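You operate a simulated robot arm through the tools that you are given. There is no shell and no other tool. Be economical: measure what you need, move in short steps, check, and stop when the job is done.

You run a simulated robot arm. Do the job below in one go: nothing can be reset, and whatever is moved stays where it is left.

Task
Stipple the coated tile at N24 with the light box on Mid, then lay it in the bay at N25.
Fine: set switch and dial before stippling, switch off at the end; use the pale stiff brush from the rack and put it back; the yellow tile stays, clean.

It is judged by the outcome, as a careful person would: the job done as asked, and still so three seconds after it is handed in. It fails if anything else is knocked over, pushed out of place, dropped, spilled or broken.

Robot
A 7-joint arm with a two-finger parallel gripper, fixed in place. Base frame: the origin is at the foot of the arm, x ahead of it, y to its left, z up. Readings come in m, rad, newtons and seconds.
With the tool pointing down near the work surface it reaches from about 0.24 to 0.68 m from the base axis. Its first joint turns from -1.152 to 1.152 rad. Payload 2.4 kg.
Tool frame: the origin (TCP) lies between the finger pads and is the grasp point; the fingertips stand 0.03 m ahead of it; z points along the fingers, y is the line along which they close. The gripper opens to 0.094 m. The fingers are 0.028 m wide and 0.01 m thick; the gripper's body (0.05 by 0.096 m) begins 0.055 m behind the TCP.
Orientation is that of the tool frame in the base frame, as [roll, pitch, yaw] about the fixed x, y, z axes, in that order (R = Rz(yaw) Ry(pitch) Rx(roll)). With the fingers straight down and closing along the base's y, the tool's x points along the base's -x, its y along +y and its z along -z.

Tools
- The arm moves only by the tool send_rows. Its argument "moves" is one flat list of numbers, 7 for each row, row after row: the turn, a rotation vector about the base's x, y, z in rad, then the shift along the base's x, y, z in m, then the closure in counts, from 0 (fully open) to 255 (shut). In form: [ax, ay, az, dx, dy, dz, grip, ax, ay, az, dx, dy, dz, grip, ...]. A call has 1 to 10 rows; each row shifts and turns the commanded pose from where the row before left it. Rows are played at 5 a second. More than 0.05 m and 0.15 rad between two rows, or a gripper value outside its range, and nothing of the call is played. A pose out of reach is approached as far as the arm can. The call stops where the force on the tool passes 40 N (or 10 N more than at its start, if that is more) or the arm is blocked; 0.2 s more then pass. Each finger travels about 0.153 m/s and halts on what it meets, pressing with about 25 N; the grip force reading is that of the motor and also rises with nothing between the fingers. The clock runs only during rows and for 0.2 s after the last one: add rows that do not move to give the fingers time. The reply holds the time, the measured pose of the TCP, the force on the tool along the base axes, the opening and the grip force, in the units named above and with some noise, with the torque about the TCP (base axes, N m) and any sound that the robot's microphone picked up.
- Cameras (640 x 400 px; columns grow to the right, rows downward): "scene" is fixed at [0.0444, 0.4866, 1.4294]; the picture's right is [-0.63, -0.78, 0.00], its down [-0.54, 0.43, -0.72] and it looks along [0.56, -0.46, -0.69] (base axes); focal length 334 px, centre (320, 200). "wrist" rides on the gripper at [0.076, 0.014, -0.102] in the tool frame; the picture's right is [-0.18, 0.98, 0.00], its down [-0.75, -0.14, -0.64] and it looks along [-0.63, -0.12, 0.77] (tool axes); focal length 243 px, centre (320, 200). There is no depth. A picture from a camera that has moved, and an enlarged one, comes with that camera's place and axes in the base frame and with its lens.
- camera(camera): a new picture of that camera. The clock stands still meanwhile.
- close_up(camera, box): a new picture of the part [left, top, right, bottom] of that camera's present view, enlarged. The clock stands still meanwhile.
- hand_in(): hands the job in; it is judged then, once.

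Go step by step. Nothing tells you positions but the pictures and the camera data: compare them with the known pose of the tool, close in by small moves and look again before you grip or let go. The budget is 120 turns and 68 pictures, counting those below and the enlarged ones. Unless the task says otherwise, let go and move clear before handing in, and close with one line.

The tools are called after "Emit:" as name(argument=value, ...) on one line, values as JSON. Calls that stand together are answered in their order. send_rows: Moves the arm, as the interface text tells. Its arguments: {"type":"object","properties":{"moves":{"type":"array"}},"required":["moves"]} The other tools are called the same way: camera (camera) takes a picture; close_up (camera, box) takes an enlarged picture of a part of a camera's view; hand_in () hands the job in.

At the start:

```text
time_s: 0.0
eef_pos: [0.3144, 0.1836, 1.1478]
ee_rot: [3.141, -0.001, -3.14]
ft_force: [0.0, 0.0, -0.1]
ft_torque: [0.02, 0.01, -0.01]
width: 0.094
gripper_force: 0.1
```

scene: 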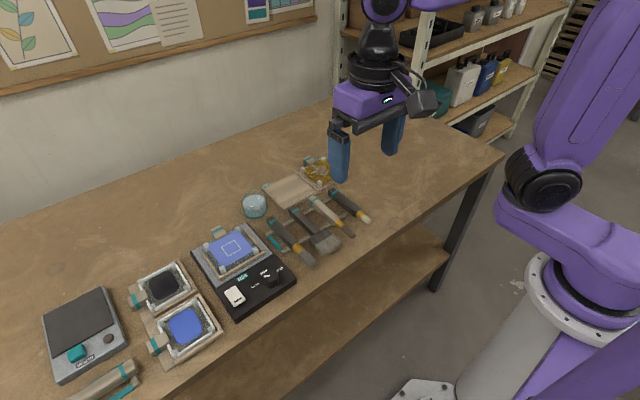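
wrist: 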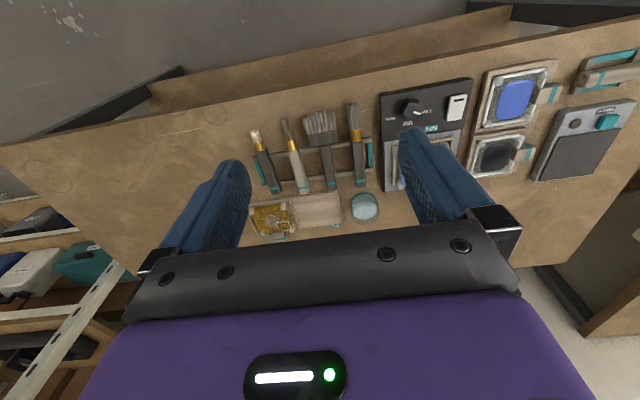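

I see a bench with a brush rack, a light box with switch and dial, tile bays, and a scale-like object. I'll look closer to read the labels.

Emit:
close_up(camera="scene", box=[180, 210, 320, 330])

Emit:
close_up(camera="scene", box=[20, 240, 240, 400])

Emit:
close_up(camera="scene", box=[230, 140, 390, 270])

Emit:
close_up(camera="wrist", box=[370, 40, 640, 200])

Emit:
close_up(camera="wrist", box=[230, 90, 400, 240])

```text
3.33 times, centred on (250, 270) of scene
camera zoom: at [0.0444, 0.4866, 1.4294], right [-0.63, -0.78, 0.0], down [-0.54, 0.43, -0.72], along [0.56, -0.46, -0.69], focal length 1112 px, centre (553, -33)
```

zoom: 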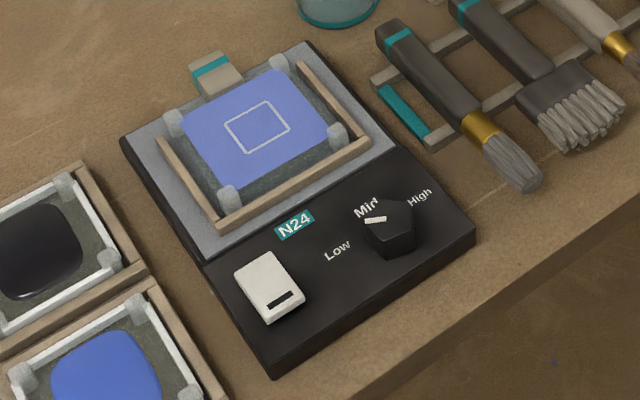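

```text
2.50 times, centred on (130, 320) of scene
camera zoom: at [0.0444, 0.4866, 1.4294], right [-0.63, -0.78, 0.0], down [-0.54, 0.43, -0.72], along [0.56, -0.46, -0.69], focal length 834 px, centre (795, -100)
```

zoom: 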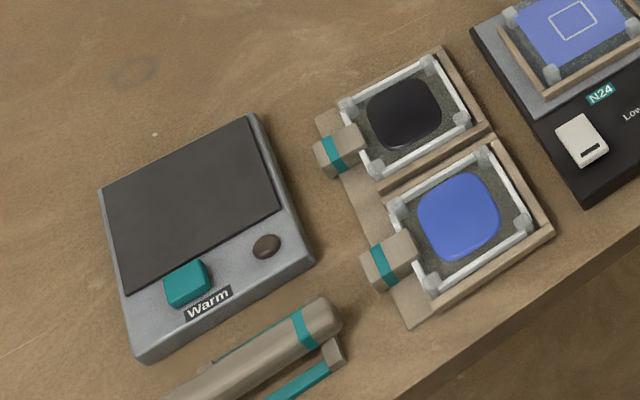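

```text
3.08 times, centred on (310, 205) of scene
camera zoom: at [0.0444, 0.4866, 1.4294], right [-0.63, -0.78, 0.0], down [-0.54, 0.43, -0.72], along [0.56, -0.46, -0.69], focal length 1027 px, centre (351, 185)
```

zoom: 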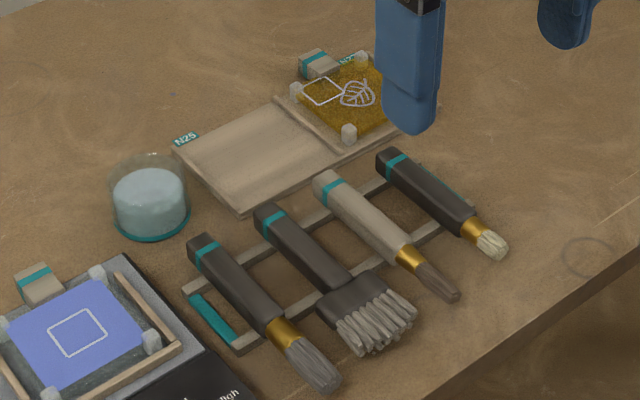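

```text
2.37 times, centred on (505, 120) of wrist
camera zoom: at [0.2375, 0.1969, 1.2514], right [0.18, 0.98, 0.0], down [0.75, -0.14, 0.64], along [0.63, -0.12, -0.77], focal length 575 px, centre (-118, 390)
```

zoom: 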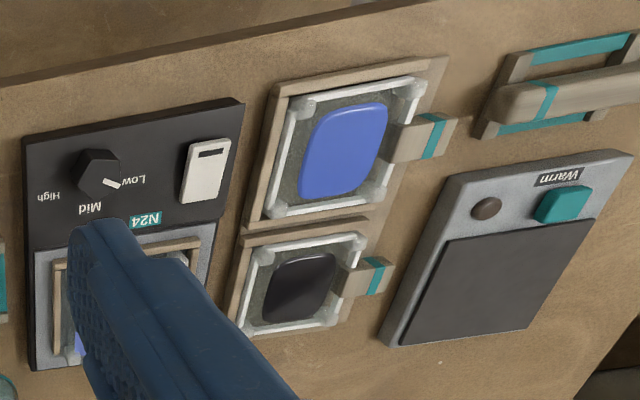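

```text
2.67 times, centred on (315, 165) of wrist
camera zoom: at [0.2375, 0.1969, 1.2514], right [0.18, 0.98, 0.0], down [0.75, -0.14, 0.64], along [0.63, -0.12, -0.77], focal length 647 px, centre (333, 293)
```

zoom: 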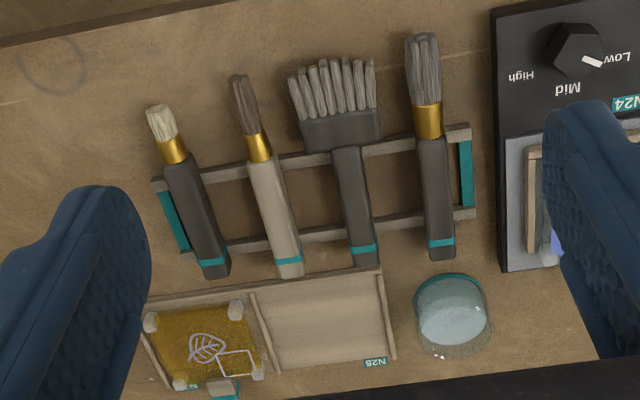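

The table top is near z≈0.80. The light box dial is at about (0.41, 0.32, 0.85), currently pointing near Low, and the brushes lie along x near y≈0.03 and up. I'll move over the light box for a better look.

Emit:
send_rows(moves=[0, 0, 0, -0.005, 0.04, -0.02, 0, 0, 0, 0, -0.005, 0.04, -0.02, 0, 0, 0, 0, -0.005, 0.04, -0.02, 0, 0, 0, 0, 0, 0.03, -0.02, 0])

Emit:
camera(camera="wrist")

```text
time_s: 1.0
eef_pos: [0.2985, 0.3325, 1.0686]
ee_rot: [-3.141, -0.001, 3.14]
ft_force: [-0.7, 0.1, -0.3]
ft_torque: [-0.03, 0.01, -0.06]
width: 0.0939
gripper_force: 0.1
```

```text
60 pictures are left
camera wrist: at [0.2218, 0.3457, 1.1723], right [0.19, 0.98, 0.0], down [0.75, -0.14, 0.64], along [0.63, -0.12, -0.77], focal length 243 px, centre (320, 200)
```

wrist: 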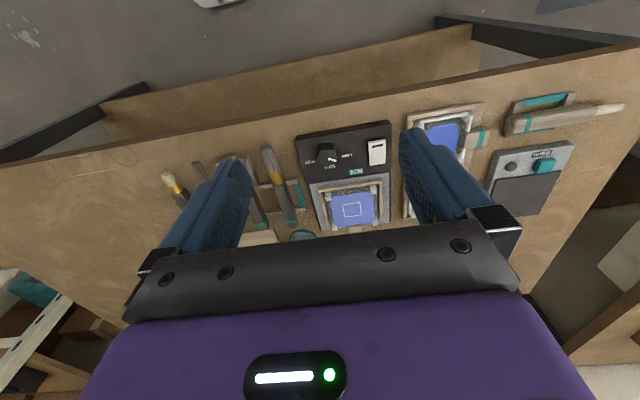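

Emit:
close_up(camera="wrist", box=[285, 110, 415, 245])

Emit:
close_up(camera="scene", box=[220, 250, 300, 320])

```text
2.96 times, centred on (350, 178) of wrist
camera zoom: at [0.2218, 0.3457, 1.1723], right [0.19, 0.98, 0.0], down [0.75, -0.14, 0.64], along [0.63, -0.12, -0.77], focal length 719 px, centre (231, 267)
```

zoom: 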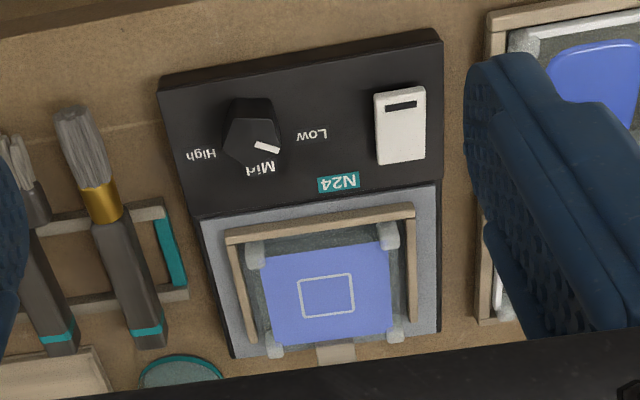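

```text
5.71 times, centred on (260, 285) of scene
camera zoom: at [0.0444, 0.4866, 1.4294], right [-0.63, -0.78, 0.0], down [-0.54, 0.43, -0.72], along [0.56, -0.46, -0.69], focal length 1907 px, centre (663, -286)
```

zoom: 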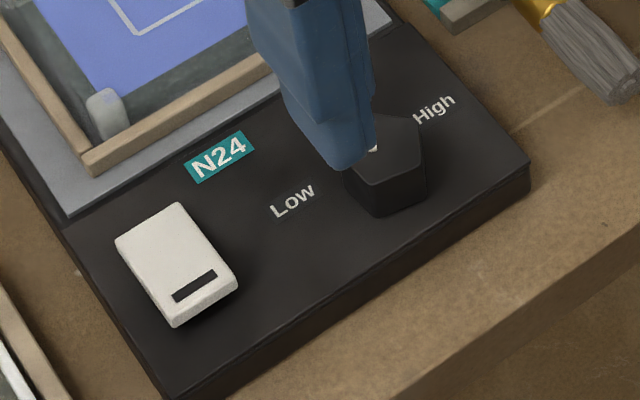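

The pointer is between Low and Mid, and the switch shows a dark bar at its near end. I'll go lower for a precise look at knob and switch.

Emit:
send_rows(moves=[0, 0, 0, 0, 0, -0.04, 0, 0, 0, 0, 0, 0, -0.04, 0, 0, 0, 0, 0, 0, -0.01, 0])

Emit:
close_up(camera="wrist", box=[230, 80, 430, 205])

```text
time_s: 1.8
eef_pos: [0.2983, 0.3337, 0.9764]
ee_rot: [3.141, -0.001, -3.141]
ft_force: [0.6, -0.4, 0.9]
ft_torque: [0.0, 0.0, 0.02]
width: 0.0939
gripper_force: 0.0
```

```text
3.20 times, centred on (330, 142) of wrist
camera zoom: at [0.2214, 0.3463, 1.0814], right [0.18, 0.98, 0.0], down [0.75, -0.14, 0.64], along [0.63, -0.12, -0.77], focal length 776 px, centre (288, 384)
```

zoom: 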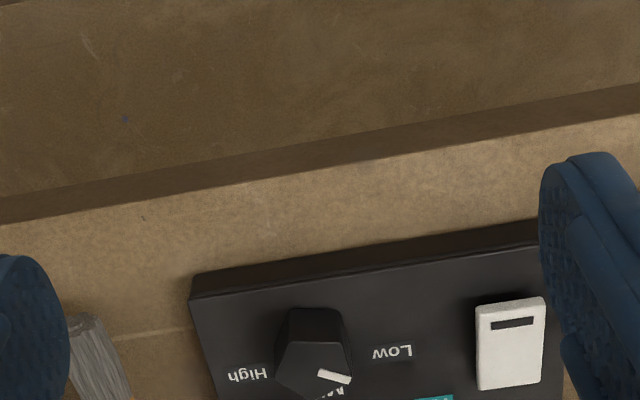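

Emit:
close_up(camera="wrist", box=[270, 150, 420, 245])

```text
4.21 times, centred on (345, 198) of wrist
camera zoom: at [0.2214, 0.3463, 1.0814], right [0.18, 0.98, 0.0], down [0.75, -0.14, 0.64], along [0.63, -0.12, -0.77], focal length 1022 px, centre (215, 210)
```

zoom: 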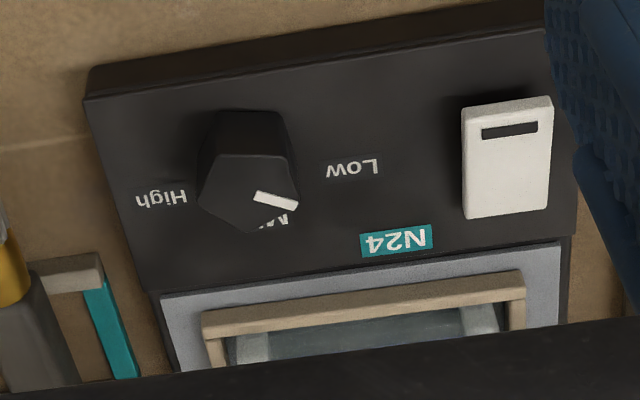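

The knob is a pentagon centred near (0.387, 0.324), top z≈0.872, with its pointer at about 58° (Low) and Mid straight ahead (+x). I'll move above it with the gripper yawed +0.7 rad so the turn down to Mid is about 1 rad clockwise.

Emit:
send_rows(moves=[0, 0, 0.14, 0.0178, -0.002, -0.006, 60, 0, 0, 0.14, 0.0178, -0.002, -0.006, 119, 0, 0, 0.14, 0.0178, -0.002, -0.006, 119, 0, 0, 0.14, 0.0178, -0.002, -0.006, 119, 0, 0, 0.14, 0.0178, -0.002, -0.006, 119, 0, 0, 0, 0, 0, 0, 119])

Emit:
camera(camera="wrist")

Emit:
close_up(camera="scene", box=[200, 200, 340, 320])

```text
time_s: 3.2
eef_pos: [0.3888, 0.324, 0.9463]
ee_rot: [-3.141, 0.001, -2.438]
ft_force: [0.7, -1.0, 0.2]
ft_torque: [0.02, 0.02, 0.03]
width: 0.0501
gripper_force: 0.0
```

```text
55 pictures are left
camera wrist: at [0.3201, 0.2843, 1.0499], right [-0.49, 0.87, 0.0], down [0.67, 0.38, 0.64], along [0.56, 0.32, -0.77], focal length 243 px, centre (320, 200)
```

wrist: 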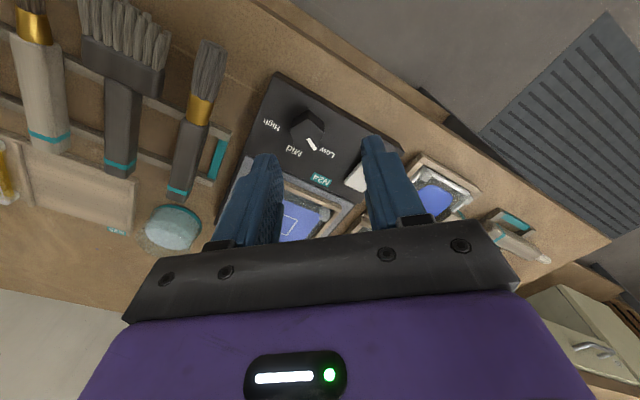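

```text
3.33 times, centred on (270, 260) of scene
camera zoom: at [0.0444, 0.4866, 1.4294], right [-0.63, -0.78, 0.0], down [-0.54, 0.43, -0.72], along [0.56, -0.46, -0.69], focal length 1112 px, centre (487, 0)
```

zoom: 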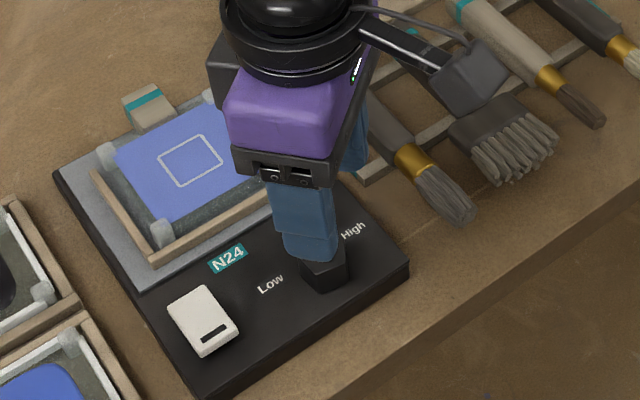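

Emit:
close_up(camera="wrist", box=[240, 80, 400, 180])

```text
4.00 times, centred on (320, 130) of wrist
camera zoom: at [0.3201, 0.2843, 1.0499], right [-0.49, 0.87, 0.0], down [0.67, 0.38, 0.64], along [0.56, 0.32, -0.77], focal length 970 px, centre (320, 480)
```

zoom: 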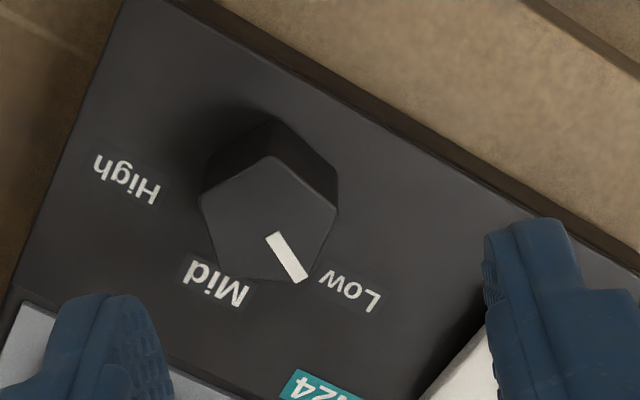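

Combining the two wrist views, the knob top is at about (0.408, 0.3215, 0.847) and the box top at 0.822. I'll centre over it, come down partly and recheck.

Emit:
send_rows(moves=[0, 0, 0, 0.0195, -0.0025, 0, 119, 0, 0, 0, 0, 0, -0.03, 119, 0, 0, 0, 0, 0, -0.02, 119, 0, 0, 0, 0, 0, 0, 119])

Emit:
close_up(camera="wrist", box=[220, 60, 420, 185])

Emit:
close_up(camera="scene", box=[200, 220, 320, 320])

```text
time_s: 4.2
eef_pos: [0.4064, 0.3193, 0.8981]
ee_rot: [-3.141, 0.0, -2.443]
ft_force: [1.3, -0.1, -0.5]
ft_torque: [0.02, 0.01, -0.01]
width: 0.05
gripper_force: 0.0
```

```text
3.20 times, centred on (320, 122) of wrist
camera zoom: at [0.3395, 0.2818, 1.0021], right [-0.49, 0.87, 0.0], down [0.67, 0.38, 0.64], along [0.56, 0.32, -0.77], focal length 776 px, centre (320, 448)
```

zoom: 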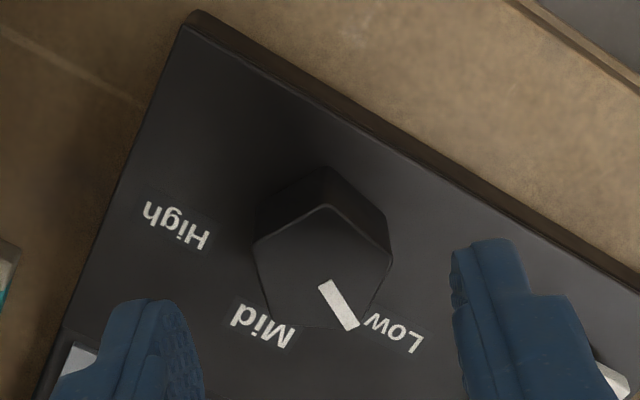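

```text
4.00 times, centred on (260, 270) of scene
camera zoom: at [0.0444, 0.4866, 1.4294], right [-0.63, -0.78, 0.0], down [-0.54, 0.43, -0.72], along [0.56, -0.46, -0.69], focal length 1335 px, centre (560, -80)
```

zoom: 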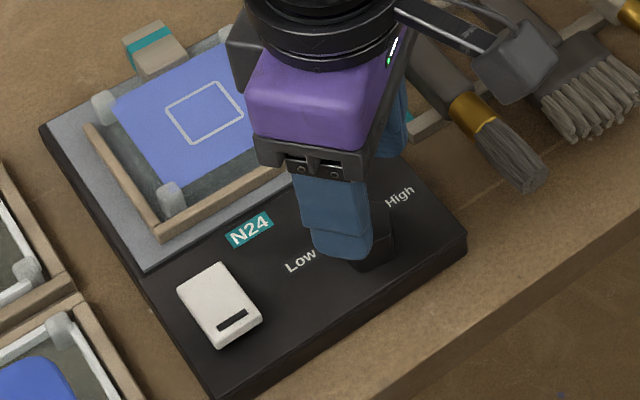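

Aligned within about 2 mm; I'll correct, lower around the knob and close.

Emit:
send_rows(moves=[0, 0, 0, 0.001, 0.002, -0.02, 119, 0, 0, 0, 0, 0, -0.02, 119, 0, 0, 0, 0, 0, 0, 150, 0, 0, 0, 0, 0, 0, 200, 0, 0, 0, 0, 0, 0, 200])

Emit:
close_up(camera="wrist", box=[220, 60, 420, 185])

```text
time_s: 5.4
eef_pos: [0.4088, 0.3215, 0.8588]
ee_rot: [3.141, 0.0, -2.442]
ft_force: [0.4, -0.1, -3.9]
ft_torque: [0.0, -0.06, 0.0]
width: 0.03
gripper_force: 44.6
```

```text
3.20 times, centred on (320, 122) of wrist
camera zoom: at [0.3397, 0.2829, 0.9618], right [-0.49, 0.87, 0.0], down [0.67, 0.38, 0.64], along [0.56, 0.32, -0.77], focal length 776 px, centre (320, 448)
```

zoom: 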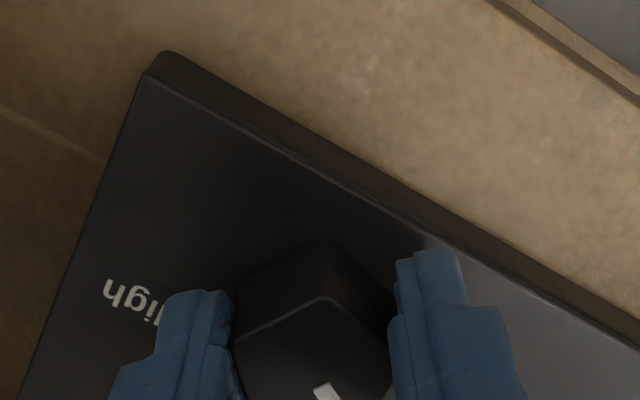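

The knob is gripped (0.030 m). Now I'll turn it about 1.0 rad clockwise toward Mid.

Emit:
send_rows(moves=[0, 0, -0.125, 0, 0, 0, 200, 0, 0, -0.125, 0, 0, 0, 200, 0, 0, -0.125, 0, 0, 0, 200, 0, 0, -0.125, 0, 0, 0, 200, 0, 0, -0.125, 0, 0, 0, 200, 0, 0, -0.125, 0, 0, 0, 200, 0, 0, -0.125, 0, 0, 0, 200, 0, 0, -0.125, 0, 0, 0, 200, 0, 0, 0, 0, 0, 0, 200])

Emit:
camera(camera="wrist")

```text
time_s: 7.4
eef_pos: [0.4089, 0.3244, 0.8585]
ee_rot: [3.141, 0.001, 2.843]
ft_force: [-7.4, 7.3, 2.7]
ft_torque: [0.16, 0.28, -0.03]
width: 0.0298
gripper_force: 45.2
```

```text
49 pictures are left
camera wrist: at [0.3394, 0.3592, 0.9618], right [0.47, 0.88, 0.0], down [0.68, -0.36, 0.64], along [0.57, -0.3, -0.77], focal length 243 px, centre (320, 200)
```

wrist: 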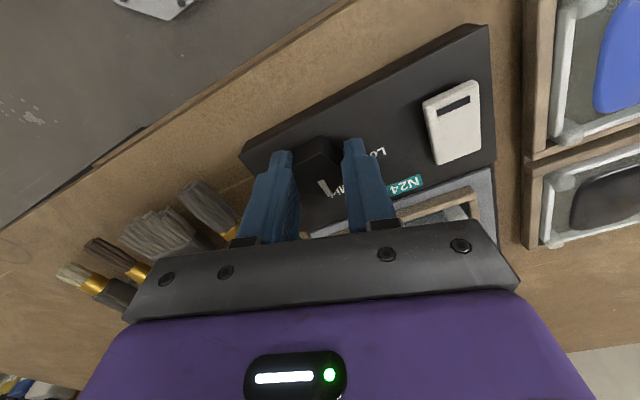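

Emit:
send_rows(moves=[0, 0, 0, 0, 0, 0, 119, 0, 0, 0, 0, 0, 0, 119, 0, 0, 0, 0, 0, 0.03, 119, 0, 0, 0, 0, 0, 0.03, 119, 0, 0, 0, 0, 0, 0, 119])

Emit:
close_up(camera="wrist", box=[220, 50, 500, 225])

```text
time_s: 8.6
eef_pos: [0.4085, 0.3225, 0.9178]
ee_rot: [3.141, 0.001, 2.84]
ft_force: [0.3, 1.2, -0.3]
ft_torque: [-0.02, 0.01, -0.02]
width: 0.0502
gripper_force: 0.2
```

```text
2.29 times, centred on (360, 138) of wrist
camera zoom: at [0.3392, 0.3588, 1.021], right [0.47, 0.88, 0.0], down [0.68, -0.36, 0.64], along [0.57, -0.3, -0.77], focal length 555 px, centre (229, 343)
```

zoom: 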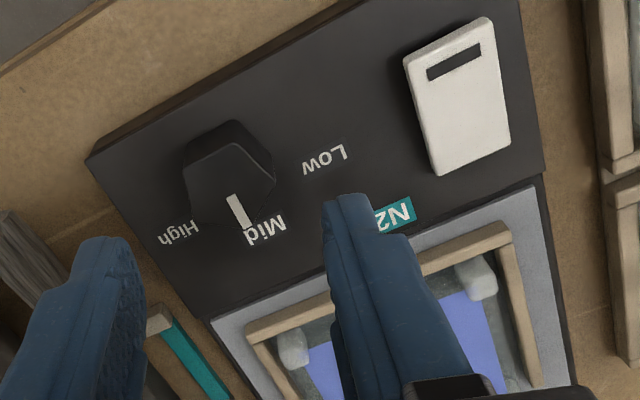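

The dial now points at Mid. Next I'll look closely at the switch.

Emit:
close_up(camera="scene", box=[215, 275, 255, 310])

Emit:
close_up(camera="wrist", box=[380, 45, 460, 135])

```text
11.43 times, centred on (235, 292) of scene
camera zoom: at [0.0444, 0.4866, 1.4294], right [-0.63, -0.78, 0.0], down [-0.54, 0.43, -0.72], along [0.56, -0.46, -0.69], focal length 3814 px, centre (1291, -857)
```

zoom: 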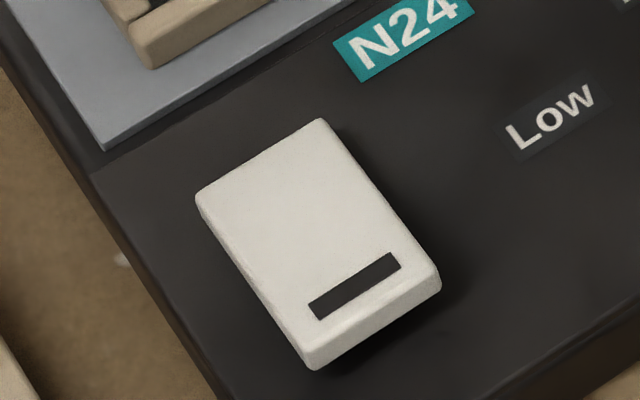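

```text
4.44 times, centred on (420, 90) of wrist
camera zoom: at [0.3392, 0.3588, 1.021], right [0.47, 0.88, 0.0], down [0.68, -0.36, 0.64], along [0.57, -0.3, -0.77], focal length 1078 px, centre (-124, 689)
```

zoom: 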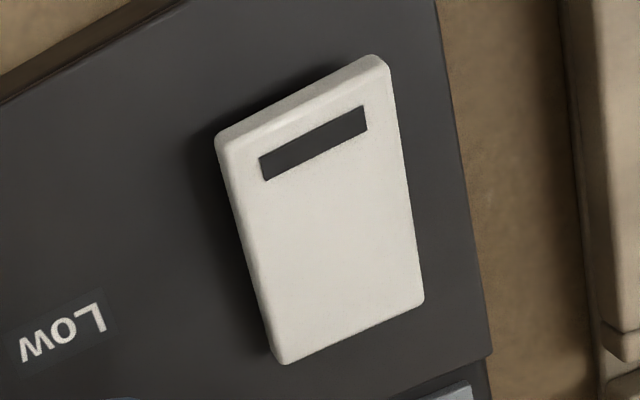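

The bar end of the rocker (near the robot, about (0.405, 0.397)) stands up, so the switch is off. I'll press that end down with closed fingers.

Emit:
send_rows(moves=[0, 0, 0.1, 0, 0.025, 0, 200, 0, 0, 0.1, -0.002, 0.025, 0, 255, 0, 0, 0.1, -0.002, 0.025, 0, 255, 0, 0, 0, 0, 0, -0.02, 255, 0, 0, 0, 0, 0, -0.015, 255, 0, 0, 0, 0, 0, 0, 255])

Emit:
camera(camera="wrist")

Emit:
close_up(camera="scene", box=[190, 250, 290, 320])

```text
time_s: 10.0
eef_pos: [0.4046, 0.3971, 0.8827]
ee_rot: [3.141, 0.001, -3.141]
ft_force: [-0.2, 0.3, -0.3]
ft_torque: [0.0, -0.01, -0.03]
width: 0.0
gripper_force: 25.3
```

```text
45 pictures are left
camera wrist: at [0.3276, 0.4107, 0.9859], right [0.18, 0.98, 0.0], down [0.75, -0.14, 0.64], along [0.63, -0.12, -0.77], focal length 243 px, centre (320, 200)
```

wrist: 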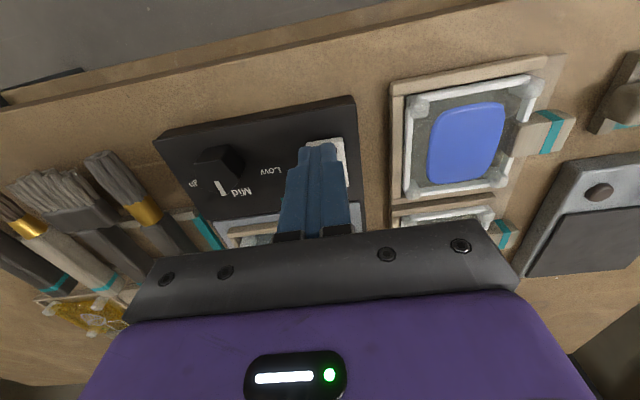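

```text
5.71 times, centred on (240, 285) of scene
camera zoom: at [0.0444, 0.4866, 1.4294], right [-0.63, -0.78, 0.0], down [-0.54, 0.43, -0.72], along [0.56, -0.46, -0.69], focal length 1907 px, centre (777, -286)
```

zoom: 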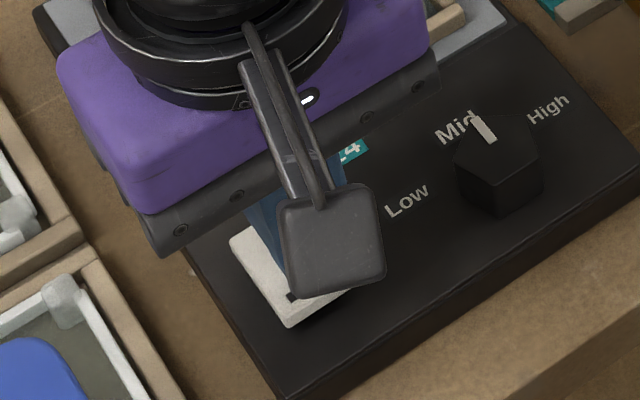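

Emit:
send_rows(moves=[0, 0, 0, -0.002, 0, -0.008, 255, 0, 0, 0, 0, 0, -0.006, 255, 0, 0, 0, 0, 0, -0.006, 255, 0, 0, 0, 0, 0, 0, 255])

```text
time_s: 11.0
eef_pos: [0.4037, 0.3969, 0.8627]
ee_rot: [3.141, 0.001, 3.141]
ft_force: [0.0, 0.4, -0.3]
ft_torque: [-0.02, -0.02, -0.01]
width: 0.0002
gripper_force: 24.8
```

Emit:
send_rows(moves=[0, 0, 0, 0, 0, -0.004, 255, 0, 0, 0, 0, 0, -0.003, 255, 0, 0, 0, 0, 0, 0, 255])

Emit:
close_up(camera="wrist", box=[240, 80, 400, 180])

```text
time_s: 11.5
eef_pos: [0.4032, 0.3973, 0.862]
ee_rot: [-3.141, -0.001, -3.141]
ft_force: [-4.2, -2.6, 10.4]
ft_torque: [-0.11, -0.01, -0.07]
width: 0.0
gripper_force: 24.5
stopped in row 2: the force on the tool passed its limit at 47 N (the readings are from after the stop); the commanded pose is now the measured one
```

```text
4.00 times, centred on (320, 130) of wrist
camera zoom: at [0.3269, 0.4109, 0.9658], right [0.18, 0.98, 0.0], down [0.75, -0.14, 0.64], along [0.63, -0.12, -0.77], focal length 970 px, centre (320, 480)
```

zoom: 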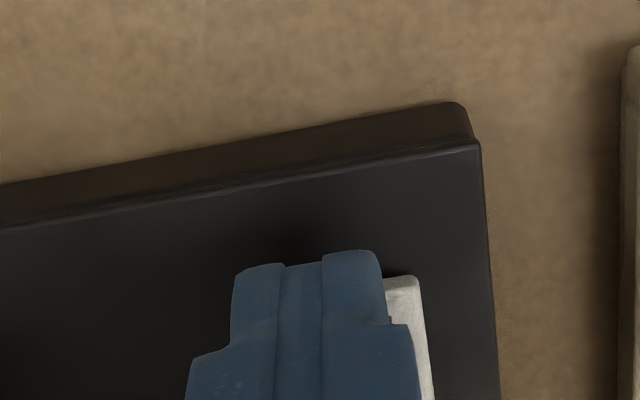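

Emit:
send_rows(moves=[0, 0, 0, 0, 0, 0.03, 255, 0, 0, 0, -0.03, -0.02, 0.03, 255, 0, 0, 0, -0.04, -0.02, 0.02, 255, 0, 0, 0, 0, 0, 0, 255])

Emit:
close_up(camera="wrist", box=[280, 130, 420, 240])

Emit:
close_up(camera="scene", box=[190, 220, 300, 320])

```text
time_s: 12.5
eef_pos: [0.3321, 0.359, 0.9448]
ee_rot: [-3.14, -0.001, 3.141]
ft_force: [0.0, 0.1, -1.3]
ft_torque: [-0.04, 0.02, 0.0]
width: 0.0
gripper_force: 25.2
```

```text
3.64 times, centred on (350, 185) of wrist
camera zoom: at [0.2552, 0.3733, 1.0473], right [0.18, 0.98, 0.0], down [0.75, -0.14, 0.64], along [0.63, -0.12, -0.77], focal length 882 px, centre (211, 254)
```

zoom: 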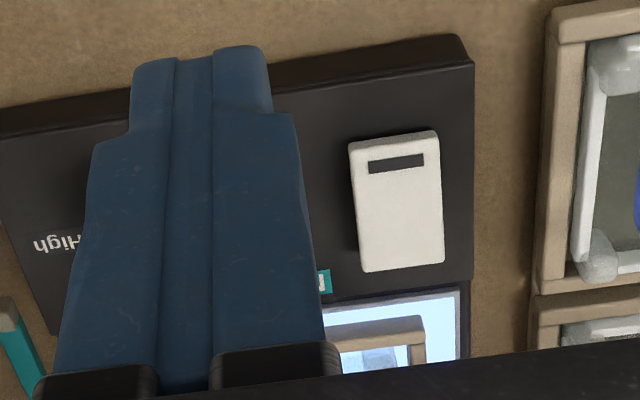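

```text
4.00 times, centred on (245, 270) of scene
camera zoom: at [0.0444, 0.4866, 1.4294], right [-0.63, -0.78, 0.0], down [-0.54, 0.43, -0.72], along [0.56, -0.46, -0.69], focal length 1335 px, centre (620, -80)
```

zoom: 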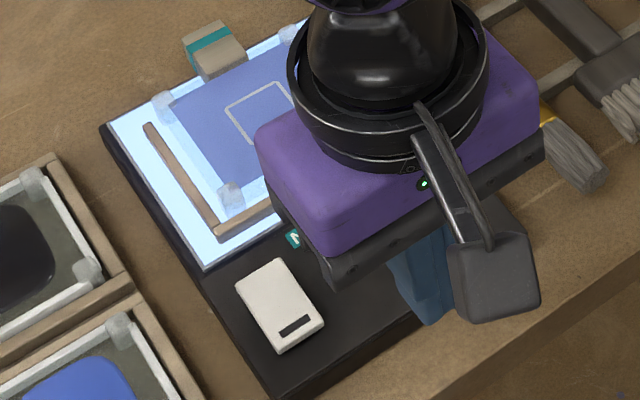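

The light box is lit and the dial is at Mid. Now I'll travel to the pale-bristled brush at the right end of the rack.

Emit:
send_rows(moves=[0, 0, 0, 0, -0.03, 0.035, 255, 0, 0, 0, 0, -0.045, 0.01, 200, 0, 0, 0, 0, -0.045, 0.01, 150, 0, 0, 0, 0, -0.045, 0, 150, 0, 0, 0, 0, -0.045, 0, 150, 0, 0, 0, 0, -0.045, 0, 150, 0, 0, 0, 0, -0.045, 0, 150, 0, 0, 0, 0, 0, 0, 150])

Emit:
camera(camera="wrist")

Emit:
close_up(camera="wrist", box=[240, 120, 440, 245])

```text
time_s: 14.3
eef_pos: [0.3349, 0.0563, 0.9955]
ee_rot: [-3.14, 0.0, 3.142]
ft_force: [-0.2, 0.6, -0.4]
ft_torque: [-0.01, 0.0, 0.02]
width: 0.0387
gripper_force: 0.0
```

```text
40 pictures are left
camera wrist: at [0.2577, 0.0703, 1.0989], right [0.18, 0.98, 0.0], down [0.75, -0.14, 0.64], along [0.63, -0.12, -0.77], focal length 243 px, centre (320, 200)
```

wrist: 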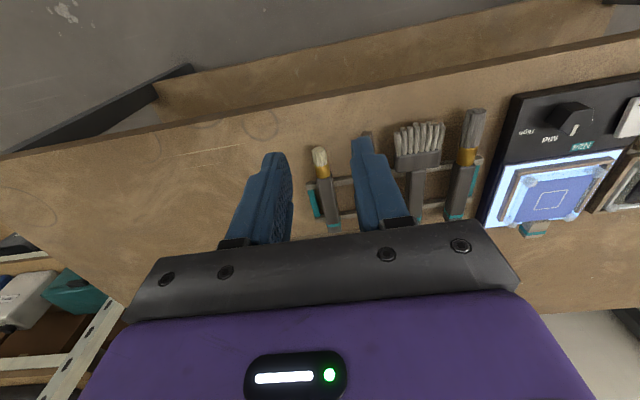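

```text
3.20 times, centred on (340, 182) of wrist
camera zoom: at [0.2577, 0.0703, 1.0989], right [0.18, 0.98, 0.0], down [0.75, -0.14, 0.64], along [0.63, -0.12, -0.77], focal length 776 px, centre (256, 256)
```

zoom: 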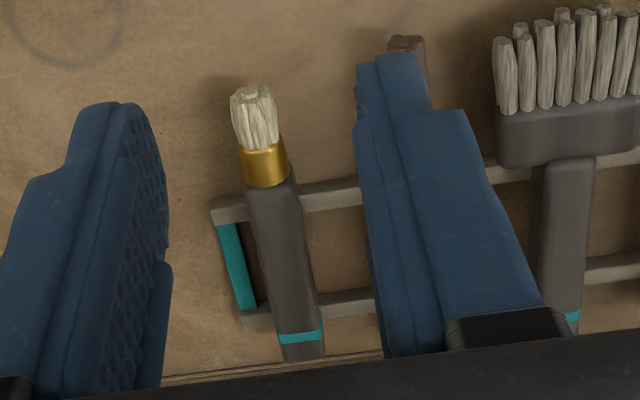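

The short, pale-bristled brush lies along x at y≈0.041, with its tip at x≈0.396, end at x≈0.54 and top z≈0.83. The rack rails are at x≈0.46 and 0.53. I'll position above the handle between the rails and check.

Emit:
send_rows(moves=[0, 0, 0, 0.04, -0.004, -0.01, 150, 0, 0, 0, 0.04, -0.004, -0.02, 150, 0, 0, 0, 0.04, -0.004, -0.03, 150, 0, 0, 0, 0.04, -0.0035, -0.035, 150, 0, 0, 0, 0, 0, 0, 150])

Emit:
camera(camera="wrist")

Emit:
close_up(camera="scene", box=[270, 150, 400, 260])

```text
refused: row 3 steps farther than a row can; nothing moved
```

```text
38 pictures are left
camera wrist: at [0.2577, 0.0703, 1.0989], right [0.18, 0.98, 0.0], down [0.75, -0.14, 0.64], along [0.63, -0.12, -0.77], focal length 243 px, centre (320, 200)
```

wrist: 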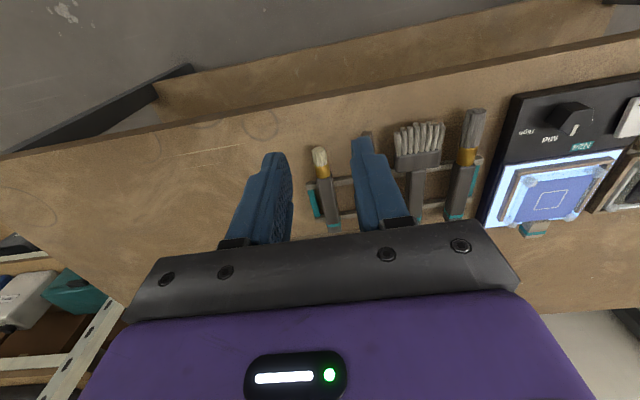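

```text
3.64 times, centred on (335, 205) of scene
camera zoom: at [0.0444, 0.4866, 1.4294], right [-0.63, -0.78, 0.0], down [-0.54, 0.43, -0.72], along [0.56, -0.46, -0.69], focal length 1214 px, centre (266, 182)
```

zoom: 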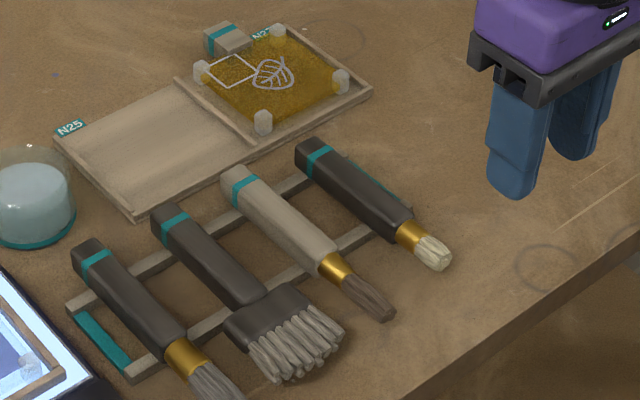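

Emit:
send_rows(moves=[0, 0, 0, 0.04, -0.004, -0.01, 150, 0, 0, 0, 0.04, -0.004, -0.02, 150, 0, 0, 0, 0.04, -0.004, -0.02, 150, 0, 0, 0, 0.04, -0.0035, -0.02, 150, 0, 0, 0, 0, 0, -0.025, 150, 0, 0, 0, 0, 0, 0, 150])

Emit:
camera(camera="wrist")

Emit:
close_up(camera="scene", box=[290, 140, 400, 240])

```text
time_s: 15.7
eef_pos: [0.4938, 0.0423, 0.8982]
ee_rot: [-3.141, -0.001, -3.141]
ft_force: [-0.1, 0.3, 0.5]
ft_torque: [-0.01, -0.03, 0.02]
width: 0.0386
gripper_force: 0.2
```

```text
36 pictures are left
camera wrist: at [0.4161, 0.0566, 1.0027], right [0.18, 0.98, 0.0], down [0.75, -0.14, 0.64], along [0.63, -0.12, -0.77], focal length 243 px, centre (320, 200)
```

wrist: 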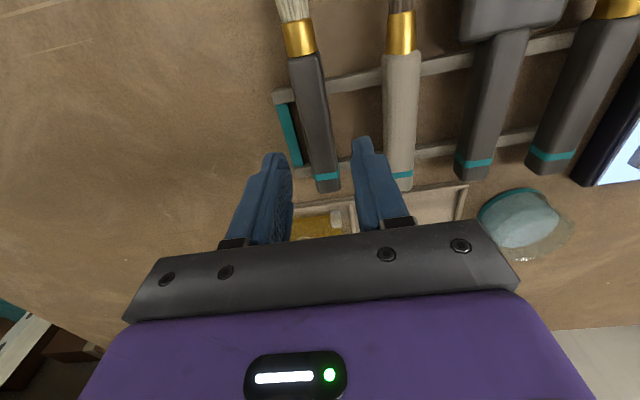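

```text
4.00 times, centred on (345, 190) of scene
camera zoom: at [0.0444, 0.4866, 1.4294], right [-0.63, -0.78, 0.0], down [-0.54, 0.43, -0.72], along [0.56, -0.46, -0.69], focal length 1335 px, centre (220, 240)
```

zoom: 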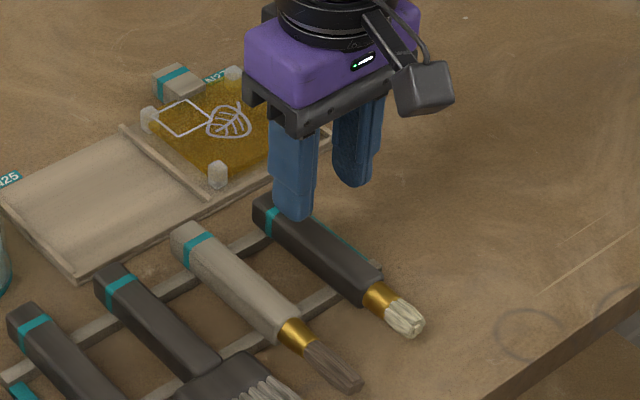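

Alignment is good: the handle axis is at y≈0.040 and my grip at x≈0.494. I'll lower and close.

Emit:
send_rows(moves=[0, 0, 0, 0.001, -0.002, -0.025, 150, 0, 0, 0, 0, 0, -0.025, 150, 0, 0, 0, 0, 0, -0.01, 150, 0, 0, 0, 0, 0, -0.006, 150, 0, 0, 0, 0, 0, 0, 150])

Emit:
camera(camera="wrist")

```text
time_s: 16.9
eef_pos: [0.4947, 0.0405, 0.8346]
ee_rot: [3.14, 0.0, -3.142]
ft_force: [0.8, 0.3, -0.4]
ft_torque: [0.0, 0.02, 0.02]
width: 0.0384
gripper_force: 0.0
```

```text
34 pictures are left
camera wrist: at [0.4172, 0.0539, 0.9379], right [0.18, 0.98, 0.0], down [0.75, -0.14, 0.64], along [0.63, -0.12, -0.77], focal length 243 px, centre (320, 200)
```

wrist: 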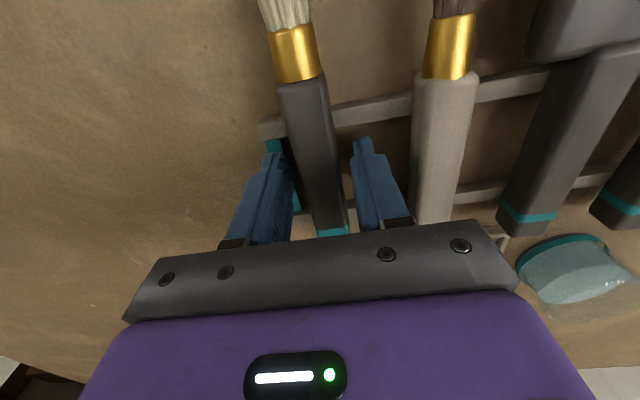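

Emit:
send_rows(moves=[0, 0, 0, 0, 0, -0.003, 150, 0, 0, 0, 0, 0, -0.003, 180, 0, 0, 0, 0, 0, 0, 230, 0, 0, 0, 0, 0, 0, 255, 0, 0, 0, 0, 0, 0, 255])

```text
time_s: 18.1
eef_pos: [0.4941, 0.04, 0.8301]
ee_rot: [-3.14, 0.001, -3.14]
ft_force: [-5.1, 6.6, 28.2]
ft_torque: [0.44, 0.51, 0.08]
width: 0.0259
gripper_force: 25.1
```

Gripped at 0.026 m with some upward reaction. I'll lift gently and check that the brush comes along.

Emit:
send_rows(moves=[0, 0, 0, 0, 0, 0.006, 255, 0, 0, 0, 0, 0, 0.02, 255, 0, 0, 0, 0, 0, 0.03, 255, 0, 0, 0, 0, 0, 0.04, 255, 0, 0, 0, 0, 0, 0, 255])

Emit:
camera(camera="wrist")

Emit:
close_up(camera="scene", box=[270, 120, 410, 240])

```text
time_s: 19.3
eef_pos: [0.4948, 0.0389, 0.9254]
ee_rot: [-3.14, -0.001, -3.14]
ft_force: [-0.2, -1.0, -1.0]
ft_torque: [-0.02, -0.01, 0.0]
width: 0.0259
gripper_force: 24.6
```

```text
33 pictures are left
camera wrist: at [0.4175, 0.0535, 1.0278], right [0.18, 0.98, 0.0], down [0.75, -0.14, 0.64], along [0.63, -0.12, -0.77], focal length 243 px, centre (320, 200)
```

wrist: 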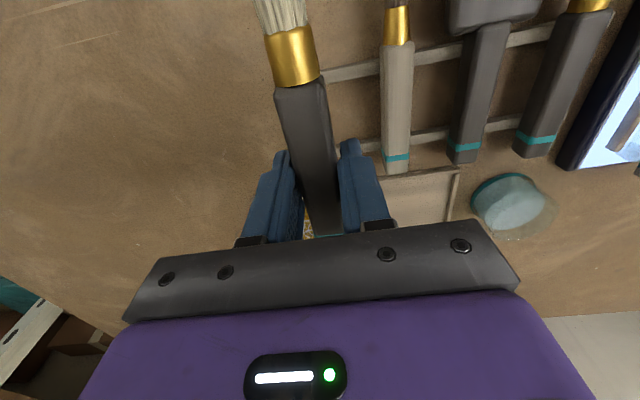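

```text
3.33 times, centred on (340, 180) of scene
camera zoom: at [0.0444, 0.4866, 1.4294], right [-0.63, -0.78, 0.0], down [-0.54, 0.43, -0.72], along [0.56, -0.46, -0.69], focal length 1112 px, centre (253, 267)
```

zoom: 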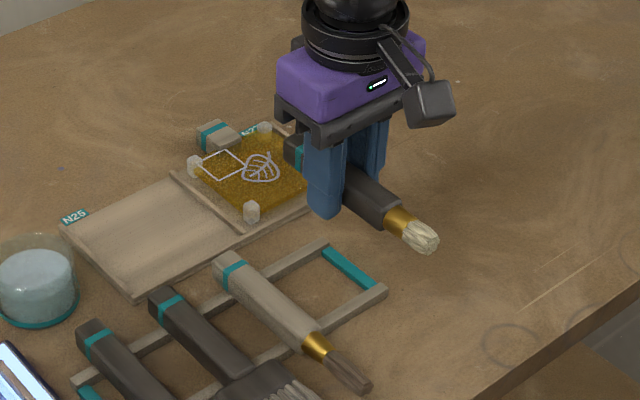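

The brush is held about 0.10 m from its tip. I'll raise it and pitch it so the bristles point down, leaving about a 15° lean.

Emit:
send_rows(moves=[0, -0.13, 0, 0, 0, 0.04, 255, 0, -0.13, 0, 0, 0, 0.04, 255, 0, -0.13, 0, 0, 0, 0.02, 255, 0, -0.13, 0, 0, 0, 0.02, 255, 0, -0.13, 0, 0, 0, 0, 255, 0, -0.13, 0, 0, 0, 0, 255, 0, -0.13, 0, 0, 0, 0, 255, 0, -0.13, 0, 0, 0, 0, 255, 0, -0.13, 0, 0, 0, 0, 255, 0, -0.13, 0, 0, 0, 0, 255])

Emit:
camera(camera="scene")

Emit:
camera(camera="wrist")

```text
time_s: 21.5
eef_pos: [0.4933, 0.0415, 1.0442]
ee_rot: [-3.141, 1.299, -3.14]
ft_force: [0.4, 0.1, -1.0]
ft_torque: [0.01, 0.03, -0.02]
width: 0.026
gripper_force: 24.9
```

```text
31 pictures are left
```

scene: 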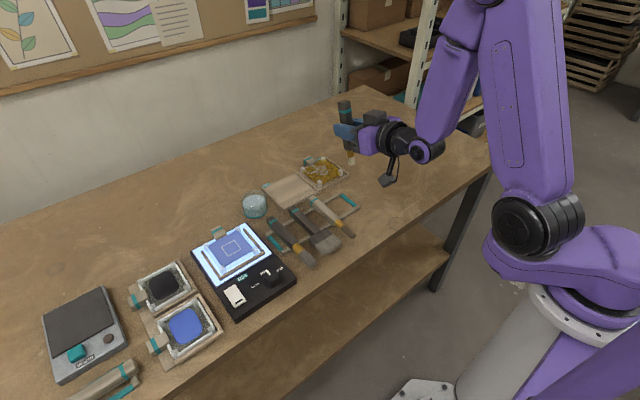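

```text
30 pictures are left
camera wrist: at [0.374, 0.0542, 0.9996], right [0.05, 0.98, 0.18], down [-0.42, -0.14, 0.9], along [0.91, -0.12, 0.4], focal length 243 px, centre (320, 200)
```

wrist: 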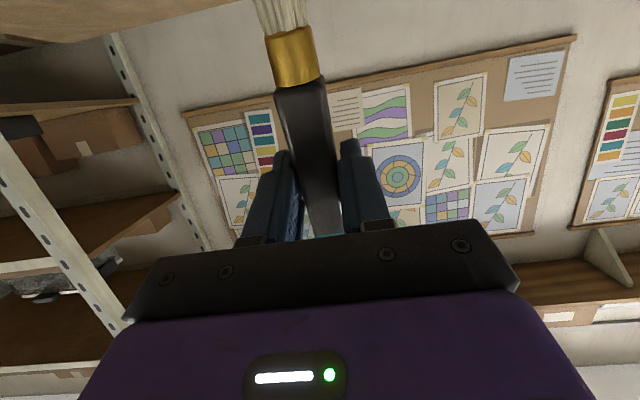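

The brush is upright. Now I'll carry it over the tile at N24 (square centre ≈ (0.517, 0.349), top ≈ 0.85).

Emit:
send_rows(moves=[0, 0, 0, 0.004, 0.044, 0, 255, 0, 0, 0, 0.008, 0.044, 0, 255, 0, 0, 0, 0.008, 0.044, 0, 255, 0, 0, 0, 0.008, 0.044, 0, 255, 0, 0, 0, 0.008, 0.044, 0, 255, 0, 0, 0, 0.008, 0.044, 0, 255, 0, 0, 0, 0.006, 0.044, 0, 255, 0, 0, 0, 0, 0, -0.035, 255, 0, 0, 0, 0, 0, 0, 255])

Emit:
close_up(camera="scene", box=[180, 180, 320, 300])

Emit:
camera(camera="wrist")

```text
time_s: 23.5
eef_pos: [0.5476, 0.3464, 1.0121]
ee_rot: [3.141, 1.299, 3.142]
ft_force: [0.2, 0.2, -1.5]
ft_torque: [-0.01, 0.02, 0.04]
width: 0.0259
gripper_force: 24.9
```

```text
3.33 times, centred on (250, 240) of scene
camera zoom: at [0.0444, 0.4866, 1.4294], right [-0.63, -0.78, 0.0], down [-0.54, 0.43, -0.72], along [0.56, -0.46, -0.69], focal length 1112 px, centre (553, 67)
```

zoom: 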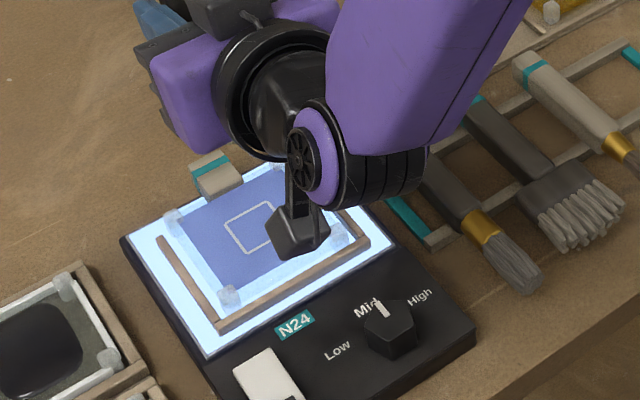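

```text
28 pictures are left
camera wrist: at [0.4276, 0.3598, 0.9669], right [0.05, 0.98, 0.18], down [-0.42, -0.14, 0.9], along [0.91, -0.12, 0.4], focal length 243 px, centre (320, 200)
```

wrist: 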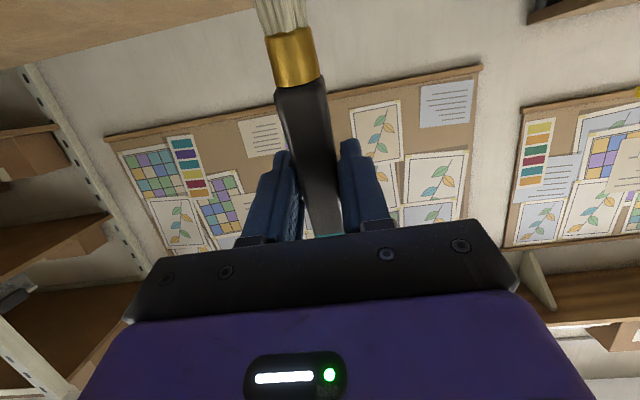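

The tile's square is at about (0.527, 0.346, 0.84), and the bristle tip should be almost straight above it. I'll descend until I feel light contact.

Emit:
send_rows(moves=[0, 0, 0, 0.001, -0.001, -0.04, 255, 0, 0, 0, 0, 0, -0.02, 255, 0, 0, 0, 0, 0, -0.006, 255, 0, 0, 0, 0, 0, 0, 255])

Emit:
close_up(camera="scene", box=[180, 200, 300, 300])

```text
time_s: 24.5
eef_pos: [0.5482, 0.3477, 0.944]
ee_rot: [3.139, 1.3, 3.14]
ft_force: [0.3, -0.6, -0.7]
ft_torque: [-0.02, 0.03, 0.01]
width: 0.0258
gripper_force: 25.7
```

```text
4.00 times, centred on (240, 250) of scene
camera zoom: at [0.0444, 0.4866, 1.4294], right [-0.63, -0.78, 0.0], down [-0.54, 0.43, -0.72], along [0.56, -0.46, -0.69], focal length 1335 px, centre (640, 0)
```

zoom: 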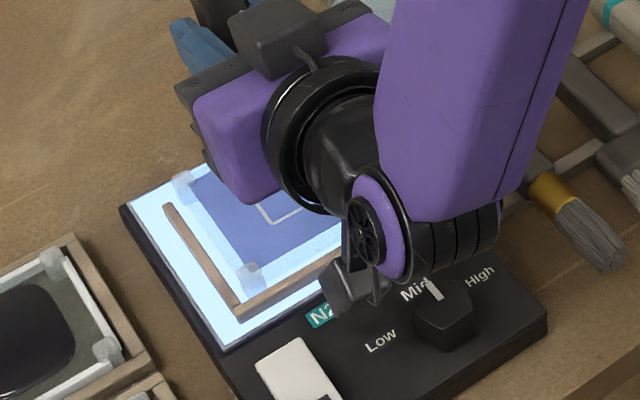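

Emit:
send_rows(moves=[0, 0, 0, 0, 0, -0.003, 255, 0, 0, 0, 0, 0, -0.003, 255, 0, 0, 0, 0, 0, 0, 255])

```text
time_s: 25.3
eef_pos: [0.5467, 0.3476, 0.9378]
ee_rot: [3.141, 1.299, 3.14]
ft_force: [-0.4, 0.6, -1.4]
ft_torque: [0.0, 0.02, -0.03]
width: 0.0258
gripper_force: 24.8
```

Emit:
send_rows(moves=[0, 0, 0, 0, 0, -0.003, 255, 0, 0, 0, 0, 0, -0.002, 255, 0, 0, 0, 0, 0, 0, 255])

```text
time_s: 26.1
eef_pos: [0.5458, 0.3467, 0.9345]
ee_rot: [3.141, 1.299, 3.14]
ft_force: [0.0, -0.3, -1.2]
ft_torque: [-0.01, 0.01, 0.03]
width: 0.0259
gripper_force: 25.3
```

Emit:
send_rows(moves=[0, 0, 0, 0, 0, -0.003, 255, 0, 0, 0, 0, 0, 0, 255])

Emit:
send_rows(moves=[0, 0, 0, 0, 0, -0.003, 255, 0, 0, 0, 0, 0, 0, 255])

```text
time_s: 26.7
eef_pos: [0.5466, 0.3467, 0.9317]
ee_rot: [-3.141, 1.301, 3.139]
ft_force: [0.0, 0.8, -1.2]
ft_torque: [-0.01, 0.06, 0.01]
width: 0.0262
gripper_force: 25.3
```

```text
time_s: 27.3
eef_pos: [0.5454, 0.3488, 0.9274]
ee_rot: [3.14, 1.301, 3.139]
ft_force: [-0.8, 0.4, 2.0]
ft_torque: [-0.05, 0.05, 0.02]
width: 0.0261
gripper_force: 24.7
```

Light contact is felt at TCP z≈0.928. I'll lift and move back to see where the mark fell.

Emit:
send_rows(moves=[0, 0, 0, 0, 0, 0.03, 255, 0, 0, 0, 0, -0.02, 0.04, 255, 0, 0, 0, 0, -0.045, 0.01, 255, 0, 0, 0, 0, -0.045, 0, 255, 0, 0, 0, 0, 0, 0, 255])

Emit:
close_up(camera="scene", box=[190, 215, 280, 285])

```text
time_s: 28.5
eef_pos: [0.5437, 0.238, 1.0107]
ee_rot: [3.14, 1.301, 3.141]
ft_force: [-0.2, -0.5, -0.5]
ft_torque: [0.02, 0.04, 0.02]
width: 0.0257
gripper_force: 24.9
```

```text
5.71 times, centred on (235, 250) of scene
camera zoom: at [0.0444, 0.4866, 1.4294], right [-0.63, -0.78, 0.0], down [-0.54, 0.43, -0.72], along [0.56, -0.46, -0.69], focal length 1907 px, centre (806, -86)
```

zoom: 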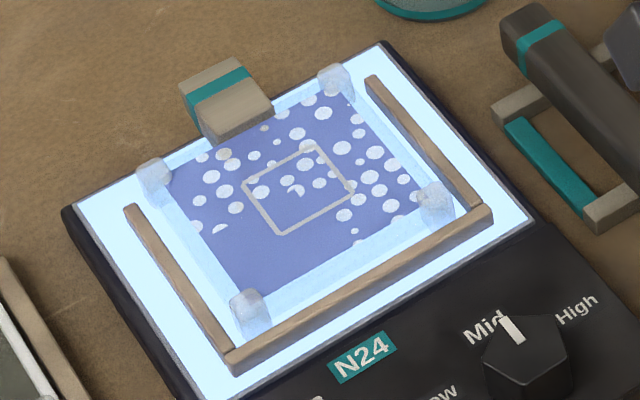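

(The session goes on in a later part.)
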